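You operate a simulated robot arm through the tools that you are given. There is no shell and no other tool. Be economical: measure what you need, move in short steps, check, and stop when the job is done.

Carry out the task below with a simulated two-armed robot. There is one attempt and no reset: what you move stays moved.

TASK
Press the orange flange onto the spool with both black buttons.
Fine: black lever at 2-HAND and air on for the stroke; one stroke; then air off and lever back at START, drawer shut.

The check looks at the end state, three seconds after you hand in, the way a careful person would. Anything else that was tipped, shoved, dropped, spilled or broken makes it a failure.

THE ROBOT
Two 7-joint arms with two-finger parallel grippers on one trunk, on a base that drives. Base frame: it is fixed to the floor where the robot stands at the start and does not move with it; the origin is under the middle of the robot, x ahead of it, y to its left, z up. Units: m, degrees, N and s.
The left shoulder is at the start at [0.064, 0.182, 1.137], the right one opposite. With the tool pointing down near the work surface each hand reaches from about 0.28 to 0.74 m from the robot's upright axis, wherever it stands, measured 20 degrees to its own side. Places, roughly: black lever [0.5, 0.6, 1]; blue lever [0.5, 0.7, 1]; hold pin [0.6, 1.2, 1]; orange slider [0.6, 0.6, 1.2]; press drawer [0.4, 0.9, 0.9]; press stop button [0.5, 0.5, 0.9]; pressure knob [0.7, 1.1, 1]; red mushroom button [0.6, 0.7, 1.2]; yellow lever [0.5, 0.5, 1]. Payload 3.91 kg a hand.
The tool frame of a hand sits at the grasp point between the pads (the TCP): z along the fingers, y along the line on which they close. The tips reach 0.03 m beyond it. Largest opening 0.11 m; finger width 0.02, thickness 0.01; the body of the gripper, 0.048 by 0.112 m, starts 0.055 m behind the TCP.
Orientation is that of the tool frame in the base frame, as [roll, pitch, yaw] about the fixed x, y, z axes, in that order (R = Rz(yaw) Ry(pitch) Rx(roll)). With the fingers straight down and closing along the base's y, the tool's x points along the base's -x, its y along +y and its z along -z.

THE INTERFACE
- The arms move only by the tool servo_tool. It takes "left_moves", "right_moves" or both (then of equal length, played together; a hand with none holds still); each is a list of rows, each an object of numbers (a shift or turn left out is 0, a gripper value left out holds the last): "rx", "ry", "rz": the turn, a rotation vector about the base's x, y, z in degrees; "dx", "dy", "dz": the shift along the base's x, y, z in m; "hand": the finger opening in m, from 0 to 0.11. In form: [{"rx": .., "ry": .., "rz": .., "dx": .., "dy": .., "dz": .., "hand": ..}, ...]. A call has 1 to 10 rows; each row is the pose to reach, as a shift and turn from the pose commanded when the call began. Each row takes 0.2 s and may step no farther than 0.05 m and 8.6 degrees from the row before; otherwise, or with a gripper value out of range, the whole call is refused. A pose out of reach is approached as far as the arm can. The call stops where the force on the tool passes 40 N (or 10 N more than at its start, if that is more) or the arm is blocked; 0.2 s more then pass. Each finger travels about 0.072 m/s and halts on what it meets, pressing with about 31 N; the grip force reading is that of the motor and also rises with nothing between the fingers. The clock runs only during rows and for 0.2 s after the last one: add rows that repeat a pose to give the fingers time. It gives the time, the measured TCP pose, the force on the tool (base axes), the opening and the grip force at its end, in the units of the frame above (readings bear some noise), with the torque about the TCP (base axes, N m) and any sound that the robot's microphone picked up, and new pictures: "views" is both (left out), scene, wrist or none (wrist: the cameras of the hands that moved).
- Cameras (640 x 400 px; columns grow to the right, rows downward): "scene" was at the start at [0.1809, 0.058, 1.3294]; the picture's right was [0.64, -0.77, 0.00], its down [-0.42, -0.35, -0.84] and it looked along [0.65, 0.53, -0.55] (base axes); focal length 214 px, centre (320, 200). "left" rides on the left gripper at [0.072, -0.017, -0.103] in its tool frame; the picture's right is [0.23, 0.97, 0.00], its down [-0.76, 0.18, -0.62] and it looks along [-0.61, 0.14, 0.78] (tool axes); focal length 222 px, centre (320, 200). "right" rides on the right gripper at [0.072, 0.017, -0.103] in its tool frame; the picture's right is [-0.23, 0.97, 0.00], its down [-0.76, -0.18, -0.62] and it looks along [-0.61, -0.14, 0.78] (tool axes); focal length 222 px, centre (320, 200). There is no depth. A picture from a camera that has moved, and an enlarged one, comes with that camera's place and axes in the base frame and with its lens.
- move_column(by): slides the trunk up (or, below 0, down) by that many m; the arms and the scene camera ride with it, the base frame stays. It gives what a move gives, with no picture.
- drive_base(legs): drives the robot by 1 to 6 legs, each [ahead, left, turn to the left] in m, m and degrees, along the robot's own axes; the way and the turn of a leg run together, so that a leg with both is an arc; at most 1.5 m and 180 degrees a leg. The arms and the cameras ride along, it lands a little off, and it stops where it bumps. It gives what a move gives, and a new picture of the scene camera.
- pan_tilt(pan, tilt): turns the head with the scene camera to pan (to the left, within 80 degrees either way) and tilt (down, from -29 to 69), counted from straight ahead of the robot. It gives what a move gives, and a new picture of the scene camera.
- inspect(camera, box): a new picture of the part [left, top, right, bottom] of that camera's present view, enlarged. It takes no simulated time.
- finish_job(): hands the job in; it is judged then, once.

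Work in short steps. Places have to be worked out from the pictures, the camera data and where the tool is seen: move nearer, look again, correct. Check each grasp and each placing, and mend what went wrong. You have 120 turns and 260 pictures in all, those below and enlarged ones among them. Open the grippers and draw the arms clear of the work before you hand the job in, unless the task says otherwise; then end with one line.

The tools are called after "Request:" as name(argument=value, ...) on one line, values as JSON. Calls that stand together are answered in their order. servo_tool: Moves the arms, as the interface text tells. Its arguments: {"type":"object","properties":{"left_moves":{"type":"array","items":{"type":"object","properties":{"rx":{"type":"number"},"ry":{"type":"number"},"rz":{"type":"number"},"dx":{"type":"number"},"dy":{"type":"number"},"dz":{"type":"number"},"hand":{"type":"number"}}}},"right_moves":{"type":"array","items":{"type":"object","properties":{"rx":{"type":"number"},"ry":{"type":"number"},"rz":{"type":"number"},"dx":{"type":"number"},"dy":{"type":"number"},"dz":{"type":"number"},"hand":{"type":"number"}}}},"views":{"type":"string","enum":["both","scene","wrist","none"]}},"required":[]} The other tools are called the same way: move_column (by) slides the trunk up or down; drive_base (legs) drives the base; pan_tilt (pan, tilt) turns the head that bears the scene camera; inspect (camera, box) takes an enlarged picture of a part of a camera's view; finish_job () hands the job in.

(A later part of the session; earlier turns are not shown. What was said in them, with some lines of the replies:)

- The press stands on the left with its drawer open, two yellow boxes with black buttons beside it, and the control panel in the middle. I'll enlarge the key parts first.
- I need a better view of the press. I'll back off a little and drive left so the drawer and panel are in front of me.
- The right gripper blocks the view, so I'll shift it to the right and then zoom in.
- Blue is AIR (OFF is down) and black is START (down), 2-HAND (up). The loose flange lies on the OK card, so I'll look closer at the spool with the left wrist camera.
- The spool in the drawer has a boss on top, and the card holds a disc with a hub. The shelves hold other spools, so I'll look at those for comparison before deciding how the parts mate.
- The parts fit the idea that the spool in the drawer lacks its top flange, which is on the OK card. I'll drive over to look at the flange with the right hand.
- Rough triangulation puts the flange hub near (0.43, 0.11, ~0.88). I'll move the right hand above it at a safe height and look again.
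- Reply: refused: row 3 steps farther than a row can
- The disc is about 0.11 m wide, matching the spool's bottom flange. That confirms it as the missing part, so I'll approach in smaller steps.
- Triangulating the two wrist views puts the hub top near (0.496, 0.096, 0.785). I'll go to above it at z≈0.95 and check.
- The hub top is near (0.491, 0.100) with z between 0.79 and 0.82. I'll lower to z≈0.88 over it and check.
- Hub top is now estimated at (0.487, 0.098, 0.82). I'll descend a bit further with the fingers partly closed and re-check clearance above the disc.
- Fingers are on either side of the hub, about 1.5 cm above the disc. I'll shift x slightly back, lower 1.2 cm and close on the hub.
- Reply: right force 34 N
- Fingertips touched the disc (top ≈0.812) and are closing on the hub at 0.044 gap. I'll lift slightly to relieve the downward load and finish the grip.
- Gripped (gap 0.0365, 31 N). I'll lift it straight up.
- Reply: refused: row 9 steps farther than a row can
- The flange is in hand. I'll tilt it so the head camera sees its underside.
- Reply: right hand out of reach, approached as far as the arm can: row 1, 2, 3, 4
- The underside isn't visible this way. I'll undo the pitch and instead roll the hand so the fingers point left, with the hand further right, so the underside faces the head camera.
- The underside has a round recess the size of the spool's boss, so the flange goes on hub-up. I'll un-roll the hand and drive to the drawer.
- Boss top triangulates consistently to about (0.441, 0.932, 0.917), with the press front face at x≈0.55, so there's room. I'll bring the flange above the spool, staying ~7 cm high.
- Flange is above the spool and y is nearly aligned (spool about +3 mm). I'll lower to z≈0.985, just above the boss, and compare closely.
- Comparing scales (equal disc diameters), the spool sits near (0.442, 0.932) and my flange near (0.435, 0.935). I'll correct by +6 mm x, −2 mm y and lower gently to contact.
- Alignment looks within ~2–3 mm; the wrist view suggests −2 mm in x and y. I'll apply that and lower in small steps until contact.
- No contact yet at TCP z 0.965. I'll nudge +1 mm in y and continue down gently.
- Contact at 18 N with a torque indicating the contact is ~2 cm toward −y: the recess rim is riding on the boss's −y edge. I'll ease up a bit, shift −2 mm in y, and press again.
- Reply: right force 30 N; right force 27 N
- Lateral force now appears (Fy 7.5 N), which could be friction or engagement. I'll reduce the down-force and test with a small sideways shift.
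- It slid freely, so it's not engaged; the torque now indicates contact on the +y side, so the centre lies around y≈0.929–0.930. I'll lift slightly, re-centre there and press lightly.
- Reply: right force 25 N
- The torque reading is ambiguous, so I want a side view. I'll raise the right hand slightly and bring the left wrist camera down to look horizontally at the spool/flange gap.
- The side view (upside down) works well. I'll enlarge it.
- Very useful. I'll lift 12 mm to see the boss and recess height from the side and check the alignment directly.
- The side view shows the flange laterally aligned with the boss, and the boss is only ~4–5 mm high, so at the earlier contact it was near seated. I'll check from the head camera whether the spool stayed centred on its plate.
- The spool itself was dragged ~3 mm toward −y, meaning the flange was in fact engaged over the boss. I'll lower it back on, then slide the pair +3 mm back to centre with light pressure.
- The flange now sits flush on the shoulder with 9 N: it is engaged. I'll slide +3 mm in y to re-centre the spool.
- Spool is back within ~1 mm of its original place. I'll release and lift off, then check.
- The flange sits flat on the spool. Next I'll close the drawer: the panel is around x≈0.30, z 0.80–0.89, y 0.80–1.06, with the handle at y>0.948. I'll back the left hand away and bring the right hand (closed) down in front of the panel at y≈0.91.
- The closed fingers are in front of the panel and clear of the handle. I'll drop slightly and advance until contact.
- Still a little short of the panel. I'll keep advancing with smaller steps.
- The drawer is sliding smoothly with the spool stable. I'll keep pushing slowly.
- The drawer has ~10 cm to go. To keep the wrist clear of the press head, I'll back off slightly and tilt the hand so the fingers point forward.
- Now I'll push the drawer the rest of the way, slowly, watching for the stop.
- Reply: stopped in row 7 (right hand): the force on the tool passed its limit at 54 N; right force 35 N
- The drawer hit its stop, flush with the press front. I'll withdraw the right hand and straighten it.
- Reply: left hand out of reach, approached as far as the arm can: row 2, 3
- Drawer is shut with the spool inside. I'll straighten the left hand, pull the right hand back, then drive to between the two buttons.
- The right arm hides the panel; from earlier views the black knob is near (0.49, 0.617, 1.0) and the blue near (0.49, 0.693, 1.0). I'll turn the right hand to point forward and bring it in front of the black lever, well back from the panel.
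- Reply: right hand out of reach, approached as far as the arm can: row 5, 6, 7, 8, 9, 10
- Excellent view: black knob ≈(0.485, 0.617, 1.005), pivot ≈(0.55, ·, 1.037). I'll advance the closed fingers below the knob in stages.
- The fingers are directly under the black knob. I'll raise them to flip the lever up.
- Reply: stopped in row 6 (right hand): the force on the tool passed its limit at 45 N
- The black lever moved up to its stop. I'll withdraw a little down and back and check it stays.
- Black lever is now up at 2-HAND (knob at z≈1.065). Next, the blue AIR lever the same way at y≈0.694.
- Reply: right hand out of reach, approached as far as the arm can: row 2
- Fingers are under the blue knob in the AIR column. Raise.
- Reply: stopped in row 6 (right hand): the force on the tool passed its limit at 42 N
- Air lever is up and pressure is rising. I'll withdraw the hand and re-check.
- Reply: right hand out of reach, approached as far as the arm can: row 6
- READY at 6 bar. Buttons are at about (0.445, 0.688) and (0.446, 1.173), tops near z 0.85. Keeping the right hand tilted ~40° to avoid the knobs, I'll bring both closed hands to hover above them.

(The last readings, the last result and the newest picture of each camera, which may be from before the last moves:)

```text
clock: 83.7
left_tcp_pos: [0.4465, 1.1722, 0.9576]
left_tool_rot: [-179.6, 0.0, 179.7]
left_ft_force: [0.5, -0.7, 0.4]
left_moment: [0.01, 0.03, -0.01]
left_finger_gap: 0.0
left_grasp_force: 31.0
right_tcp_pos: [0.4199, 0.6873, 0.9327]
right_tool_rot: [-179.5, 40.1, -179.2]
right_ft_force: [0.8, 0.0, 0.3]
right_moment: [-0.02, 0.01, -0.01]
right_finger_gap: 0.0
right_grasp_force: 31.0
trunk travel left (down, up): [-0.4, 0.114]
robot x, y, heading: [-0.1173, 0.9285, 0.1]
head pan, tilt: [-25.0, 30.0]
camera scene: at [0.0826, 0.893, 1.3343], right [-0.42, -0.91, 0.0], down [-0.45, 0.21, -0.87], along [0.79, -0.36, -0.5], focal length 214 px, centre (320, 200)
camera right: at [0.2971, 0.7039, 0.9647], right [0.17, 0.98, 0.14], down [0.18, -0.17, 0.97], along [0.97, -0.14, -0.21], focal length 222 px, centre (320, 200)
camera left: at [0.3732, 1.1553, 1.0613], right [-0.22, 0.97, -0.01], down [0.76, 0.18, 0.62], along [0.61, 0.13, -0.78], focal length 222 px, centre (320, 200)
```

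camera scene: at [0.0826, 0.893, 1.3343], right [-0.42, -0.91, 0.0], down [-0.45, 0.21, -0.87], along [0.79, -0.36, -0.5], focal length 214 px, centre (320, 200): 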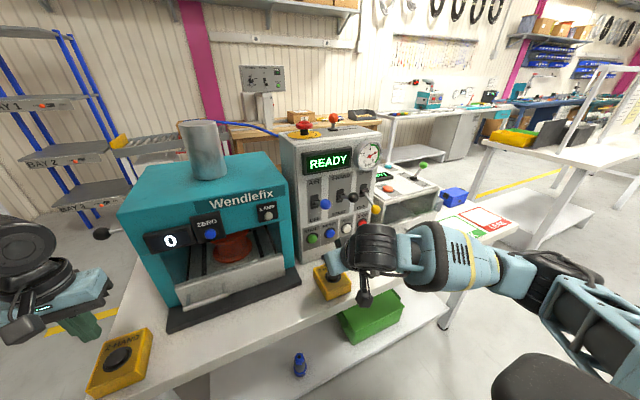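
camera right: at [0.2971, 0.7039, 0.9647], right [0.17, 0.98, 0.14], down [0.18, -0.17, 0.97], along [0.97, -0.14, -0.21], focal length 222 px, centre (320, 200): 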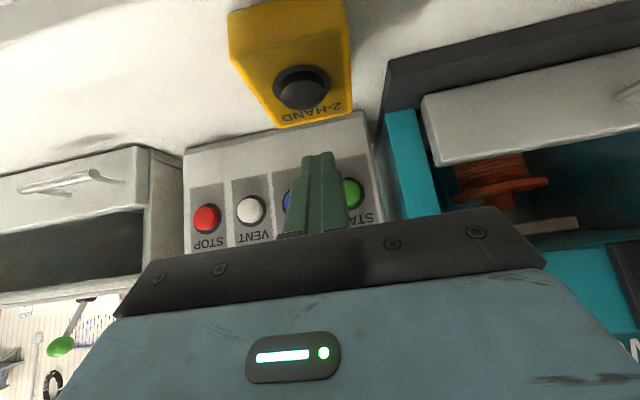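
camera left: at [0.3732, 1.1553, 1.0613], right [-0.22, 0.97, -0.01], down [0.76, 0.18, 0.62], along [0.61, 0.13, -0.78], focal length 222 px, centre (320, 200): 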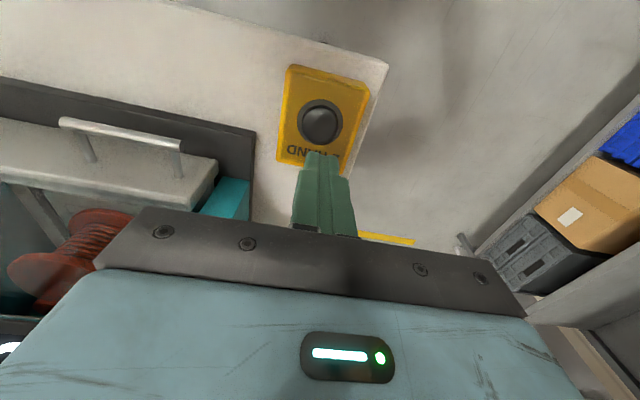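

Both are close; small corrections (−3 mm y each, +11 mm x on the right). I'll lower to about 1.5 cm above each button and look.

Request:
servo_tool(right_moves=[{"dx": 0.0115, "dy": -0.003, "dz": -0.015}, {"dx": 0.0115, "dy": -0.003, "dz": -0.034}], left_moves=[{"dx": -0.001, "dy": -0.003, "dz": -0.03}, {"dx": -0.001, "dy": -0.003, "dz": -0.059}], views="wrist")

Request:
inspect(camera="scene", box=[290, 230, 390, 310])

Request:
inspect(camera="scene", box=[50, 290, 190, 400])

```text
clock: 84.3
left_tcp_pos: [0.4426, 1.1677, 0.9012]
left_tool_rot: [-179.6, 0.0, 179.8]
left_ft_force: [0.3, 0.0, 1.0]
left_moment: [-0.02, -0.01, 0.02]
left_finger_gap: 0.0
left_grasp_force: 31.1
right_tcp_pos: [0.4292, 0.6821, 0.9009]
right_tool_rot: [-179.6, 40.3, -179.3]
right_ft_force: [-0.5, 0.4, 1.0]
right_moment: [0.01, 0.01, 0.0]
right_finger_gap: 0.0001
right_grasp_force: 31.4
trunk travel left (down, up): [-0.4, 0.114]
robot x, y, heading: [-0.1125, 0.9319, 0.3]
head pan, tilt: [-25.0, 30.0]
camera right: at [0.3065, 0.6982, 0.9316], right [0.17, 0.98, 0.14], down [0.18, -0.17, 0.97], along [0.97, -0.14, -0.2], focal length 222 px, centre (320, 200)
camera left: at [0.3691, 1.1506, 1.005], right [-0.22, 0.97, -0.01], down [0.76, 0.18, 0.62], along [0.61, 0.13, -0.78], focal length 222 px, centre (320, 200)
```

right: 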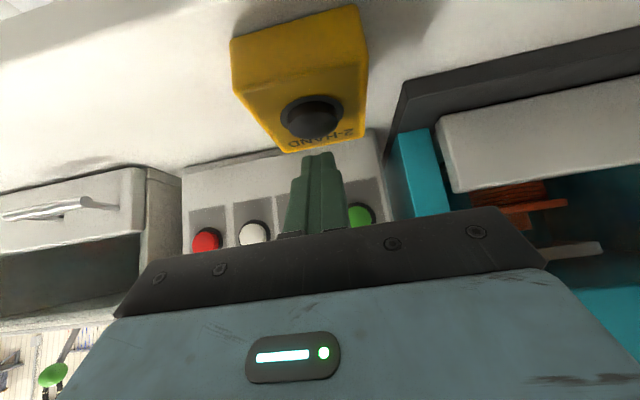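
left: 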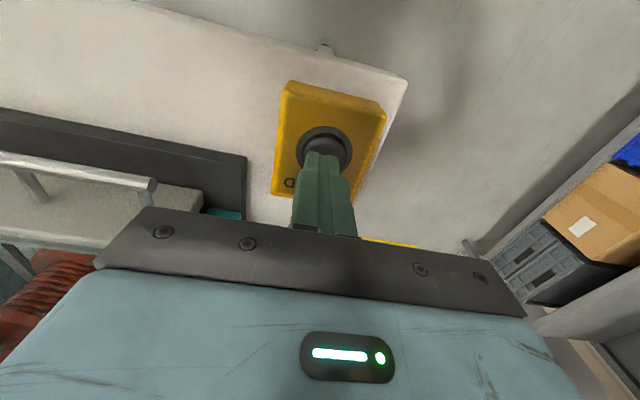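

```text
5.00 times, centred on (340, 270) of scene
camera zoom: at [0.0815, 0.8927, 1.3345], right [-0.42, -0.91, 0.0], down [-0.45, 0.21, -0.87], along [0.79, -0.36, -0.5], focal length 1072 px, centre (220, -150)
```

zoom: 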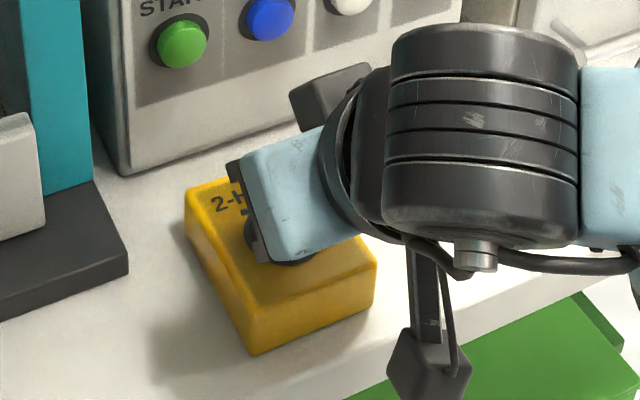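

```text
3.64 times, centred on (120, 345) of scene
camera zoom: at [0.0815, 0.8927, 1.3345], right [-0.42, -0.91, 0.0], down [-0.45, 0.21, -0.87], along [0.79, -0.36, -0.5], focal length 780 px, centre (1047, -327)
```

zoom: 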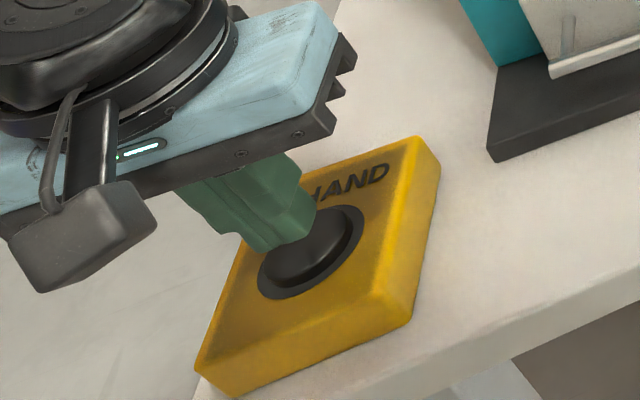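

Both fingertips are centred over their buttons (~2 cm above). I'll press both together and hold.

Request:
servo_tool(right_moves=[{"dz": -0.014}, {"dz": -0.03}, {"dz": -0.03}, {"dz": -0.03}, {"dz": -0.03}, {"dz": -0.03}, {"dz": -0.03}, {"dz": -0.03}], left_moves=[{"dz": -0.014}, {"dz": -0.03}, {"dz": -0.03}, {"dz": -0.03}, {"dz": -0.03}, {"dz": -0.03}, {"dz": -0.03}, {"dz": -0.03}], views="scene")

Request:
inspect(camera="scene", box=[120, 110, 390, 310])

```text
clock: 86.1
left_tcp_pos: [0.443, 1.1671, 0.8745]
left_tool_rot: [-179.6, 0.2, 179.8]
left_ft_force: [5.6, -0.1, 15.9]
left_moment: [0.05, -0.15, 0.01]
left_finger_gap: 0.0
left_grasp_force: 31.1
right_tcp_pos: [0.4286, 0.6823, 0.8744]
right_tool_rot: [-179.6, 40.5, -179.4]
right_ft_force: [7.6, 2.1, 19.1]
right_moment: [0.09, -0.46, 0.06]
right_finger_gap: 0.0
right_grasp_force: 31.0
trunk travel left (down, up): [-0.4, 0.114]
robot x, y, heading: [-0.1138, 0.9264, 0.4]
head pan, tilt: [-25.0, 30.0]
heard: click, click, snap
camera scene: at [0.0804, 0.893, 1.3348], right [-0.42, -0.91, 0.0], down [-0.45, 0.21, -0.87], along [0.79, -0.36, -0.5], focal length 214 px, centre (320, 200)
```

scene: 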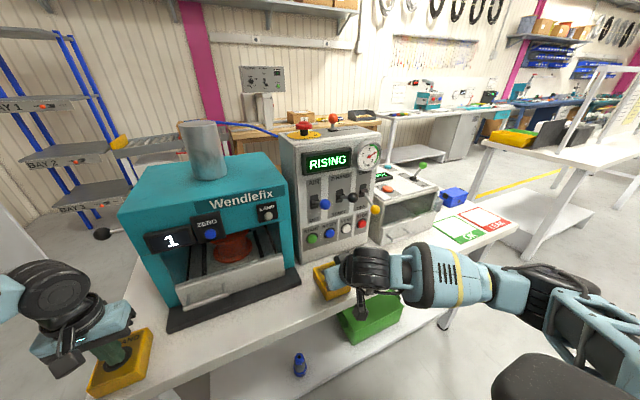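

```text
2.00 times, centred on (255, 210) of scene
camera zoom: at [0.0804, 0.893, 1.3348], right [-0.42, -0.91, 0.0], down [-0.45, 0.21, -0.87], along [0.79, -0.36, -0.5], focal length 429 px, centre (450, 180)
```

zoom: 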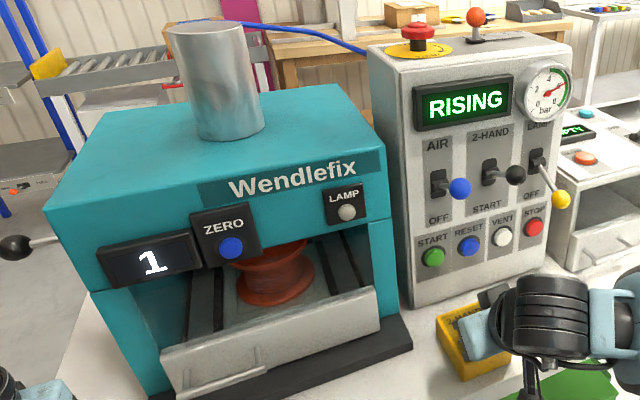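

Click, click, snap: the counter reads 1 and the ram is RISING. I'll release both buttons by lifting the hands.

Request:
servo_tool(right_moves=[{"dz": 0.02}, {"dz": 0.045}, {"dz": 0.07, "dx": -0.02}, {"dz": 0.09, "dx": -0.05}, {"dz": 0.09, "dx": -0.05}], left_moves=[{"dz": 0.02}, {"dz": 0.06}, {"dz": 0.1}, {"dz": 0.14, "dx": -0.03}, {"dz": 0.17, "dx": -0.06}], views="scene")

Request:
inspect(camera="scene", box=[120, 110, 390, 310])

Request:
inspect(camera="scene", box=[200, 220, 290, 300])

```text
clock: 87.3
left_tcp_pos: [0.3837, 1.1677, 1.044]
left_tool_rot: [-179.6, -0.1, 179.8]
left_ft_force: [0.3, 0.0, 0.3]
left_moment: [0.03, 0.0, 0.04]
left_finger_gap: 0.0
left_grasp_force: 31.1
right_tcp_pos: [0.3773, 0.6853, 0.9591]
right_tool_rot: [-179.5, 40.1, -179.3]
right_ft_force: [0.3, 0.0, -0.1]
right_moment: [0.01, 0.02, -0.01]
right_finger_gap: 0.0002
right_grasp_force: 31.3
trunk travel left (down, up): [-0.4, 0.114]
robot x, y, heading: [-0.1101, 0.9281, 0.1]
head pan, tilt: [-25.0, 30.0]
camera scene: at [0.0812, 0.8925, 1.3345], right [-0.42, -0.91, 0.0], down [-0.45, 0.21, -0.87], along [0.79, -0.36, -0.5], focal length 214 px, centre (320, 200)
```

scene: 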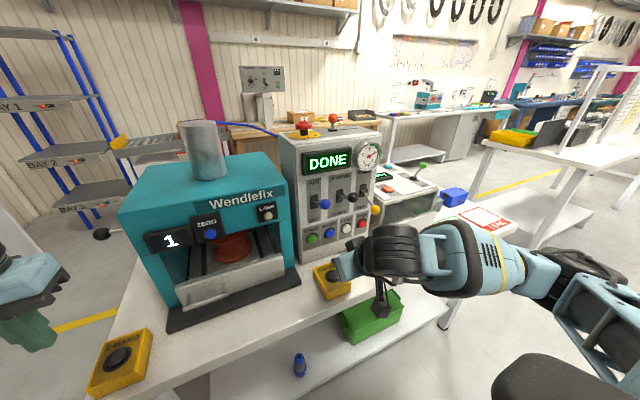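

```text
2.00 times, centred on (255, 210) of scene
camera zoom: at [0.0812, 0.8925, 1.3345], right [-0.42, -0.91, 0.0], down [-0.45, 0.21, -0.87], along [0.79, -0.36, -0.5], focal length 429 px, centre (450, 180)
```

zoom: 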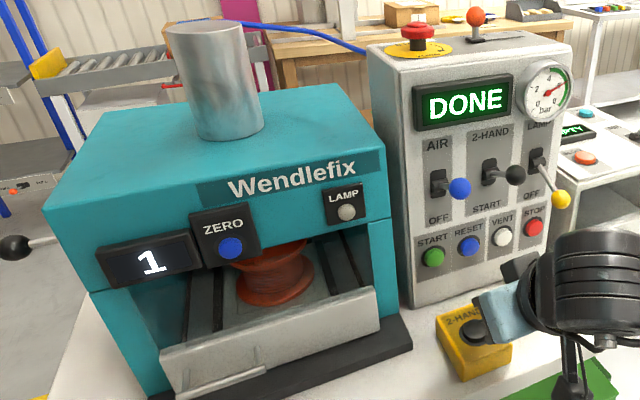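

```text
5.00 times, centred on (245, 260) of scene
camera zoom: at [0.0812, 0.8925, 1.3345], right [-0.42, -0.91, 0.0], down [-0.45, 0.21, -0.87], along [0.79, -0.36, -0.5], focal length 1072 px, centre (695, -100)
```

zoom: 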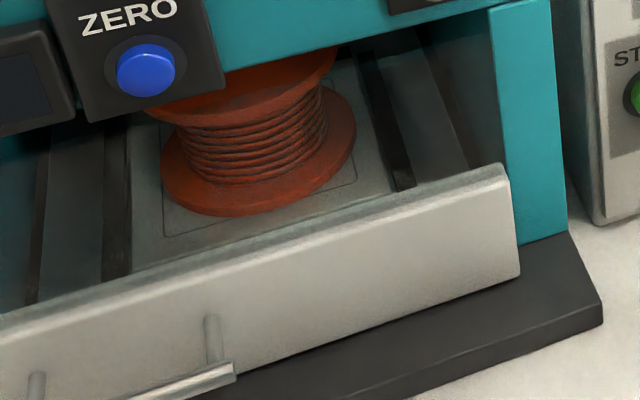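

DONE, counter 1. Now air off: I'll raise the right hand above the blue knob (pitch ~60°) and then push it down.

Request:
servo_tool(right_moves=[{"dz": 0.04, "ry": -7}, {"dz": 0.08, "ry": -14}, {"dz": 0.12, "ry": -20}, {"dz": 0.16, "ry": -20, "dy": 0.005}, {"dz": 0.168, "ry": -20, "dy": 0.008, "dx": 0.035}, {"dz": 0.168, "ry": -20, "dy": 0.008, "dx": 0.07}, {"dz": 0.168, "ry": -20, "dy": 0.008, "dx": 0.097}], views="wrist")

Request:
inspect(camera="scene", box=[290, 130, 400, 240])

```text
clock: 88.9
left_tcp_pos: [0.3836, 1.1693, 1.0444]
left_tool_rot: [-179.6, 0.1, 179.8]
left_ft_force: [-0.3, 0.2, -0.1]
left_moment: [0.01, -0.01, -0.03]
left_finger_gap: 0.0
left_grasp_force: 31.3
right_tcp_pos: [0.4776, 0.6928, 1.1302]
right_tool_rot: [-178.9, 60.2, -178.9]
right_ft_force: [-1.4, 0.7, 0.1]
right_moment: [0.0, -0.04, 0.04]
right_finger_gap: 0.0003
right_grasp_force: 31.3
trunk travel left (down, up): [-0.4, 0.114]
robot x, y, heading: [-0.1132, 0.9282, 0.1]
head pan, tilt: [-25.0, 30.0]
camera right: at [0.3518, 0.708, 1.1168], right [0.11, 0.98, 0.19], down [-0.16, -0.17, 0.97], along [0.98, -0.14, 0.14], focal length 222 px, centre (320, 200)
```

right: 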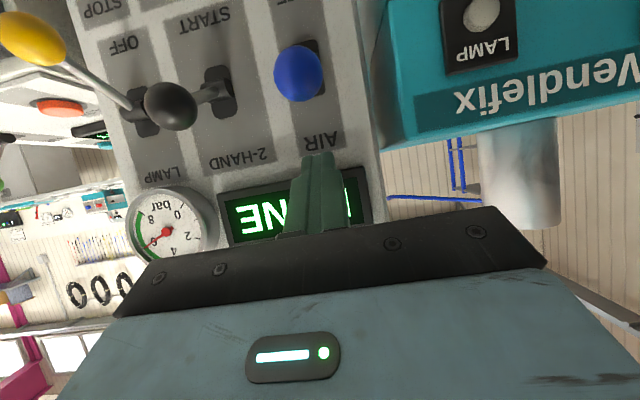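

```text
3.64 times, centred on (345, 185) of scene
camera zoom: at [0.0821, 0.8928, 1.3344], right [-0.42, -0.91, 0.0], down [-0.45, 0.21, -0.87], along [0.79, -0.36, -0.5], focal length 780 px, centre (229, 254)
```

zoom: 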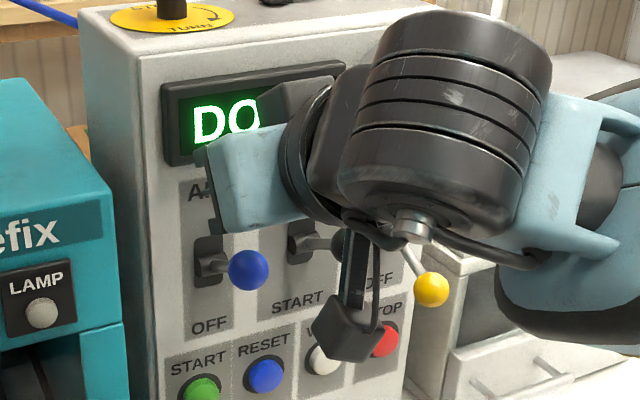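

The finger is above the blue knob (knob at y≈0.691, z≈1.063). Push down to its stop.

Request:
servo_tool(right_moves=[{"dx": -0.003, "dz": -0.015}, {"dx": -0.003, "dz": -0.03}, {"dx": -0.003, "dz": -0.045}, {"dx": -0.003, "dz": -0.06}, {"dx": -0.003, "dz": -0.075}, {"dx": -0.003, "dz": -0.09}, {"dx": -0.003, "dz": -0.1}, {"dx": -0.003, "dz": -0.108}], views="none")

Request:
inspect(camera="scene", box=[290, 130, 400, 240])

```text
clock: 90.6
left_tcp_pos: [0.384, 1.1681, 1.0451]
left_tool_rot: [-179.7, 0.0, 179.7]
left_ft_force: [-0.2, -0.1, 0.0]
left_moment: [0.01, 0.02, 0.01]
left_finger_gap: 0.0
left_grasp_force: 30.7
right_tcp_pos: [0.4745, 0.6912, 1.0377]
right_tool_rot: [-179.6, 62.2, -179.4]
right_ft_force: [-6.5, 0.9, 11.6]
right_moment: [0.02, -0.1, 0.0]
right_finger_gap: 0.0002
right_grasp_force: 31.0
trunk travel left (down, up): [-0.4, 0.114]
robot x, y, heading: [-0.1145, 0.928, 0.3]
head pan, tilt: [-25.0, 30.0]
stopped in row 8 (right hand): the force on the tool passed its limit at 44 N (the readings are from after the stop); the commanded pose is now the measured one
```

```text
3.64 times, centred on (345, 185) of scene
camera zoom: at [0.08, 0.8926, 1.3346], right [-0.42, -0.91, 0.0], down [-0.45, 0.21, -0.87], along [0.79, -0.36, -0.5], focal length 780 px, centre (229, 254)
```

zoom: 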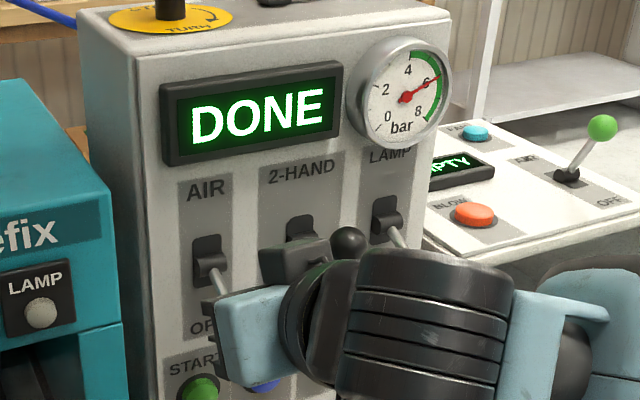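

The blue lever moved down. I'll lift up, shift above the black knob and check the panel.

Request:
servo_tool(right_moves=[{"dz": 0.03, "dx": -0.005}, {"dz": 0.06, "dx": -0.005}, {"dz": 0.092, "dx": -0.005}, {"dz": 0.092, "dx": 0.0, "dy": -0.035}, {"dz": 0.092, "dx": 0.0, "dy": -0.073}], views="wrist")

Request:
inspect(camera="scene", box=[290, 130, 400, 240])

```text
clock: 91.8
left_tcp_pos: [0.3846, 1.1683, 1.0453]
left_tool_rot: [-179.7, 0.0, 179.8]
left_ft_force: [-0.2, 0.1, -0.3]
left_moment: [-0.02, -0.01, -0.03]
left_finger_gap: 0.0001
left_grasp_force: 31.1
right_tcp_pos: [0.4764, 0.6162, 1.1293]
right_tool_rot: [-179.4, 61.8, -179.3]
right_ft_force: [-0.8, 1.0, -0.3]
right_moment: [-0.01, 0.0, 0.02]
right_finger_gap: 0.0
right_grasp_force: 31.2
trunk travel left (down, up): [-0.4, 0.114]
robot x, y, heading: [-0.1121, 0.9279, -0.1]
head pan, tilt: [-25.0, 30.0]
camera right: at [0.3509, 0.6328, 1.1128], right [0.1, 0.98, 0.2], down [-0.19, -0.17, 0.97], along [0.98, -0.14, 0.17], focal length 222 px, centre (320, 200)
```

right: 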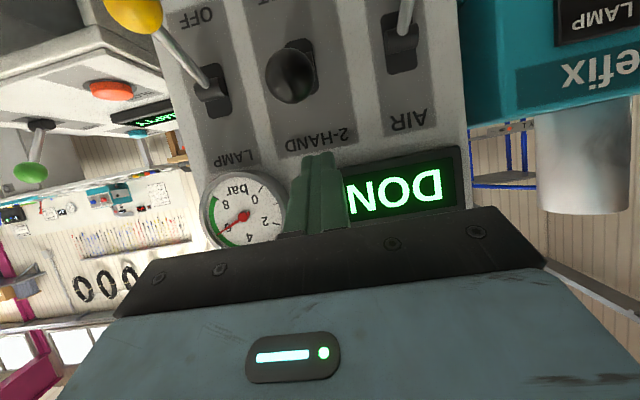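

```text
3.64 times, centred on (345, 185) of scene
camera zoom: at [0.081, 0.892, 1.3346], right [-0.42, -0.91, 0.0], down [-0.45, 0.21, -0.87], along [0.79, -0.36, -0.5], focal length 780 px, centre (229, 254)
```

zoom: 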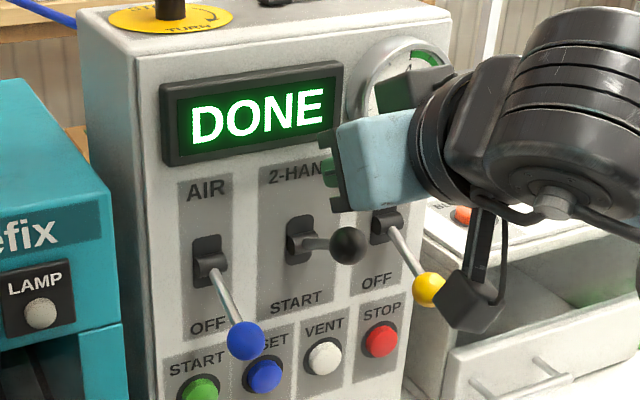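

Blue is at OFF. The black knob is at y≈0.612; shift −4 mm and push it down.

Request:
servo_tool(right_moves=[{"dx": -0.003, "dy": -0.003, "dz": -0.015}, {"dx": -0.003, "dy": -0.003, "dz": -0.03}, {"dx": -0.003, "dy": -0.003, "dz": -0.045}, {"dx": -0.003, "dy": -0.003, "dz": -0.06}, {"dx": -0.003, "dy": -0.003, "dz": -0.075}, {"dx": -0.003, "dy": -0.003, "dz": -0.09}, {"dx": -0.003, "dy": -0.003, "dz": -0.1}, {"dx": -0.003, "dy": -0.003, "dz": -0.108}], views="none")

Request:
servo_tool(right_moves=[{"dz": 0.03, "dx": -0.01}, {"dz": 0.06, "dx": -0.03}, {"dz": 0.08, "dx": -0.06}, {"dz": 0.09, "dx": -0.09, "ry": 8}, {"dz": 0.1, "dx": -0.12, "ry": 16}, {"dz": 0.11, "dx": -0.15, "ry": 24}], views="none")

Request:
inspect(camera="scene", box=[290, 130, 400, 240])

```text
clock: 93.6
left_tcp_pos: [0.383, 1.1674, 1.0445]
left_tool_rot: [-179.6, 0.0, 179.8]
left_ft_force: [0.9, -0.3, -0.8]
left_moment: [0.0, 0.01, -0.03]
left_finger_gap: 0.0001
left_grasp_force: 30.6
right_tcp_pos: [0.4737, 0.613, 1.0381]
right_tool_rot: [-179.4, 63.9, -179.2]
right_ft_force: [-5.7, 2.5, 12.0]
right_moment: [0.08, -0.08, 0.04]
right_finger_gap: 0.0
right_grasp_force: 31.0
trunk travel left (down, up): [-0.4, 0.114]
robot x, y, heading: [-0.1101, 0.9255, 0.2]
head pan, tilt: [-25.0, 30.0]
stopped in row 8 (right hand): the force on the tool passed its limit at 44 N (the readings are from after the stop); the commanded pose is now the measured one
```

```text
clock: 95.0
left_tcp_pos: [0.384, 1.168, 1.0458]
left_tool_rot: [-179.7, 0.0, 179.9]
left_ft_force: [0.2, 1.3, -1.2]
left_moment: [-0.02, 0.02, 0.03]
left_finger_gap: 0.0
left_grasp_force: 31.2
right_tcp_pos: [0.3242, 0.614, 1.1437]
right_tool_rot: [-179.6, 39.5, -179.6]
right_ft_force: [-0.6, 0.1, 0.7]
right_moment: [-0.01, 0.0, 0.01]
right_finger_gap: 0.0
right_grasp_force: 30.8
trunk travel left (down, up): [-0.4, 0.114]
robot x, y, heading: [-0.1134, 0.9288, -0.0]
head pan, tilt: [-25.0, 30.0]
```

```text
3.64 times, centred on (345, 185) of scene
camera zoom: at [0.0815, 0.8928, 1.3345], right [-0.42, -0.91, 0.0], down [-0.45, 0.21, -0.87], along [0.79, -0.36, -0.5], focal length 780 px, centre (229, 254)
```

zoom: 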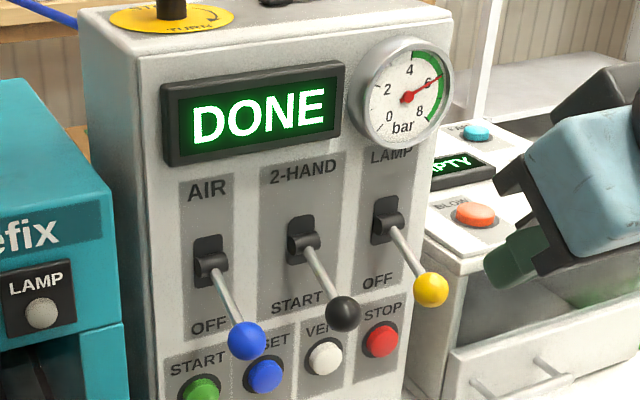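

Both levers are down (AIR OFF, START), counter at 1. I'll draw both arms back, open the grippers, and check the press once more.

Request:
servo_tool(right_moves=[{"ry": 8, "dx": -0.01, "dy": -0.03, "hand": 0.05}, {"ry": 16, "dy": -0.06, "dx": -0.02, "dz": 0.02, "hand": 0.08}, {"ry": 24, "dy": -0.09, "dx": -0.02, "dz": 0.03, "hand": 0.1}, {"ry": 32, "dy": -0.11, "dx": -0.02, "dz": 0.04, "hand": 0.1}, {"ry": 39, "dy": -0.12, "dx": -0.02, "dz": 0.05, "hand": 0.1}, {"ry": 39, "dy": -0.12, "dx": -0.02, "dz": 0.05, "hand": 0.1}], left_moves=[{"dz": 0.03, "dx": -0.02}, {"dz": 0.06, "dx": -0.05}, {"dz": 0.09, "dx": -0.08, "dy": 0.02}, {"dz": 0.11, "dx": -0.1, "dy": 0.04, "hand": 0.05}, {"dz": 0.11, "dx": -0.1, "dy": 0.06, "hand": 0.1}, {"dz": 0.11, "dx": -0.1, "dy": 0.06, "hand": 0.1}], views="none")

Request:
drive_base(legs=[[-0.3, 0, 0]])

Request:
pan_tilt(pan=-5, tilt=28)

Request:
inspect(camera="scene", box=[240, 130, 440, 260])

```text
clock: 96.4
left_tcp_pos: [0.2855, 1.2264, 1.1533]
left_tool_rot: [-179.6, 0.0, 179.8]
left_ft_force: [-0.9, 0.3, 0.7]
left_moment: [-0.01, -0.02, -0.01]
left_finger_gap: 0.0999
left_grasp_force: 0.0
right_tcp_pos: [0.3039, 0.4911, 1.1955]
right_tool_rot: [-179.9, 0.5, -179.6]
right_ft_force: [-0.1, 0.6, 0.1]
right_moment: [0.02, 0.02, 0.0]
right_finger_gap: 0.0999
right_grasp_force: 0.0
trunk travel left (down, up): [-0.4, 0.114]
robot x, y, heading: [-0.1138, 0.9274, 0.3]
head pan, tilt: [-25.0, 30.0]
```

```text
clock: 98.5
left_tcp_pos: [-0.0215, 1.2289, 1.1523]
left_tool_rot: [-179.6, 0.0, -179.6]
left_ft_force: [-0.6, -0.3, 0.1]
left_moment: [0.05, -0.03, -0.03]
left_finger_gap: 0.1
left_grasp_force: 0.1
right_tcp_pos: [0.0045, 0.4942, 1.195]
right_tool_rot: [-179.9, 0.5, -179.1]
right_ft_force: [-0.3, -0.5, 0.1]
right_moment: [0.0, -0.02, -0.01]
right_finger_gap: 0.1
right_grasp_force: 0.0
trunk travel left (down, up): [-0.4, 0.114]
robot x, y, heading: [-0.4183, 0.9258, 0.8]
head pan, tilt: [-25.0, 30.0]
camera scene: at [-0.2214, 0.8921, 1.3345], right [-0.41, -0.91, 0.0], down [-0.46, 0.21, -0.87], along [0.79, -0.36, -0.5], focal length 214 px, centre (320, 200)
```

scene: 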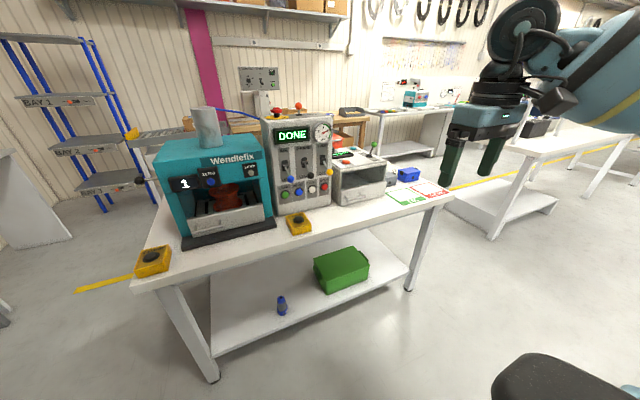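

```text
clock: 99.3
left_tcp_pos: [-0.0204, 1.229, 1.1527]
left_tool_rot: [-179.7, 0.1, -179.6]
left_ft_force: [0.1, -0.9, -0.1]
left_moment: [-0.01, -0.01, -0.02]
left_finger_gap: 0.0998
left_grasp_force: 0.0
right_tcp_pos: [0.0045, 0.4948, 1.1941]
right_tool_rot: [-179.8, 0.5, -179.2]
right_ft_force: [0.6, 0.7, 0.7]
right_moment: [-0.01, -0.02, 0.04]
right_finger_gap: 0.1002
right_grasp_force: 0.2
trunk travel left (down, up): [-0.4, 0.114]
robot x, y, heading: [-0.4164, 0.9258, 0.5]
head pan, tilt: [-5.0, 28.0]
camera scene: at [-0.2126, 0.9223, 1.3376], right [-0.08, -1.0, 0.0], down [-0.47, 0.04, -0.88], along [0.88, -0.07, -0.47], focal length 214 px, centre (320, 200)
```

scene: 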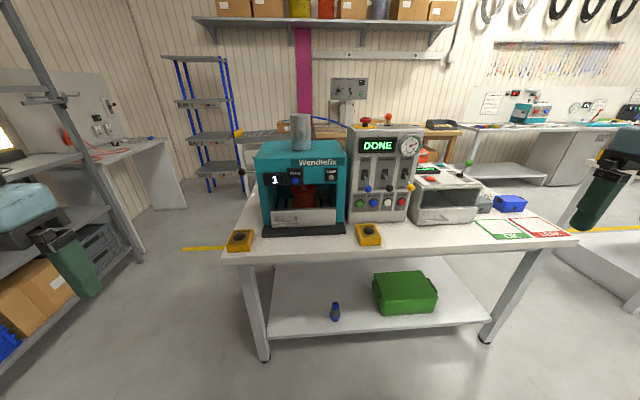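

```text
3.08 times, centred on (340, 195) of scene
camera zoom: at [-0.2126, 0.9223, 1.3376], right [-0.08, -1.0, 0.0], down [-0.47, 0.04, -0.88], along [0.88, -0.07, -0.47], focal length 660 px, centre (258, 215)
```

zoom: 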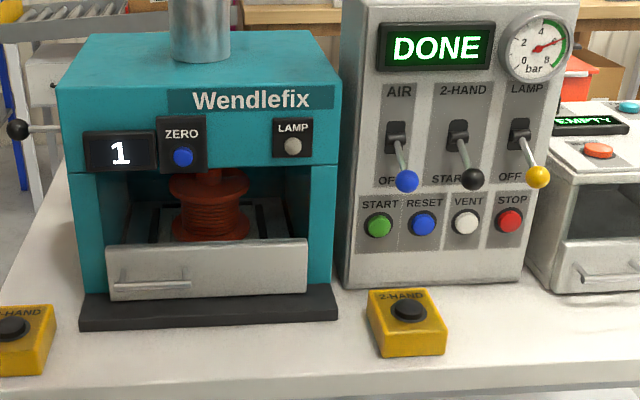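

Request:
inspect(camera="scene", box=[275, 170, 345, 235])

```text
6.15 times, centred on (310, 202) of scene
camera zoom: at [-0.2126, 0.9223, 1.3376], right [-0.08, -1.0, 0.0], down [-0.47, 0.04, -0.88], along [0.88, -0.07, -0.47], focal length 1320 px, centre (382, 185)
```

zoom: 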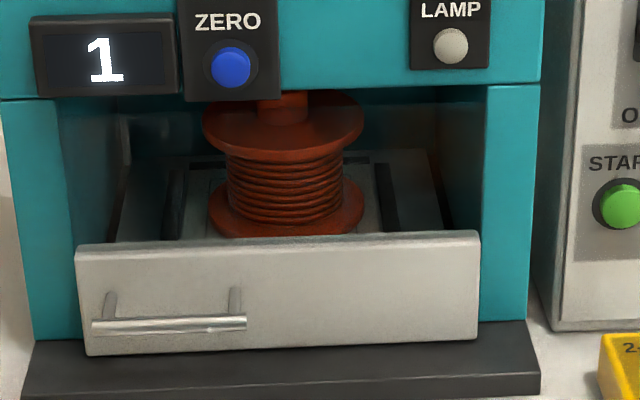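

The flange sits level on the spool. The drawer is shut, the counter reads 1, both levers are down and the arms are clear, so I'm handing in.

Request:
finish_job()

```text
The job is handed in.
```

I pressed the orange flange onto the spool in one two-hand stroke (counter at 1, display DONE), with air off, the black lever back at START and the drawer shut. The gauge still shows about 6 bar because I did not press VENT.
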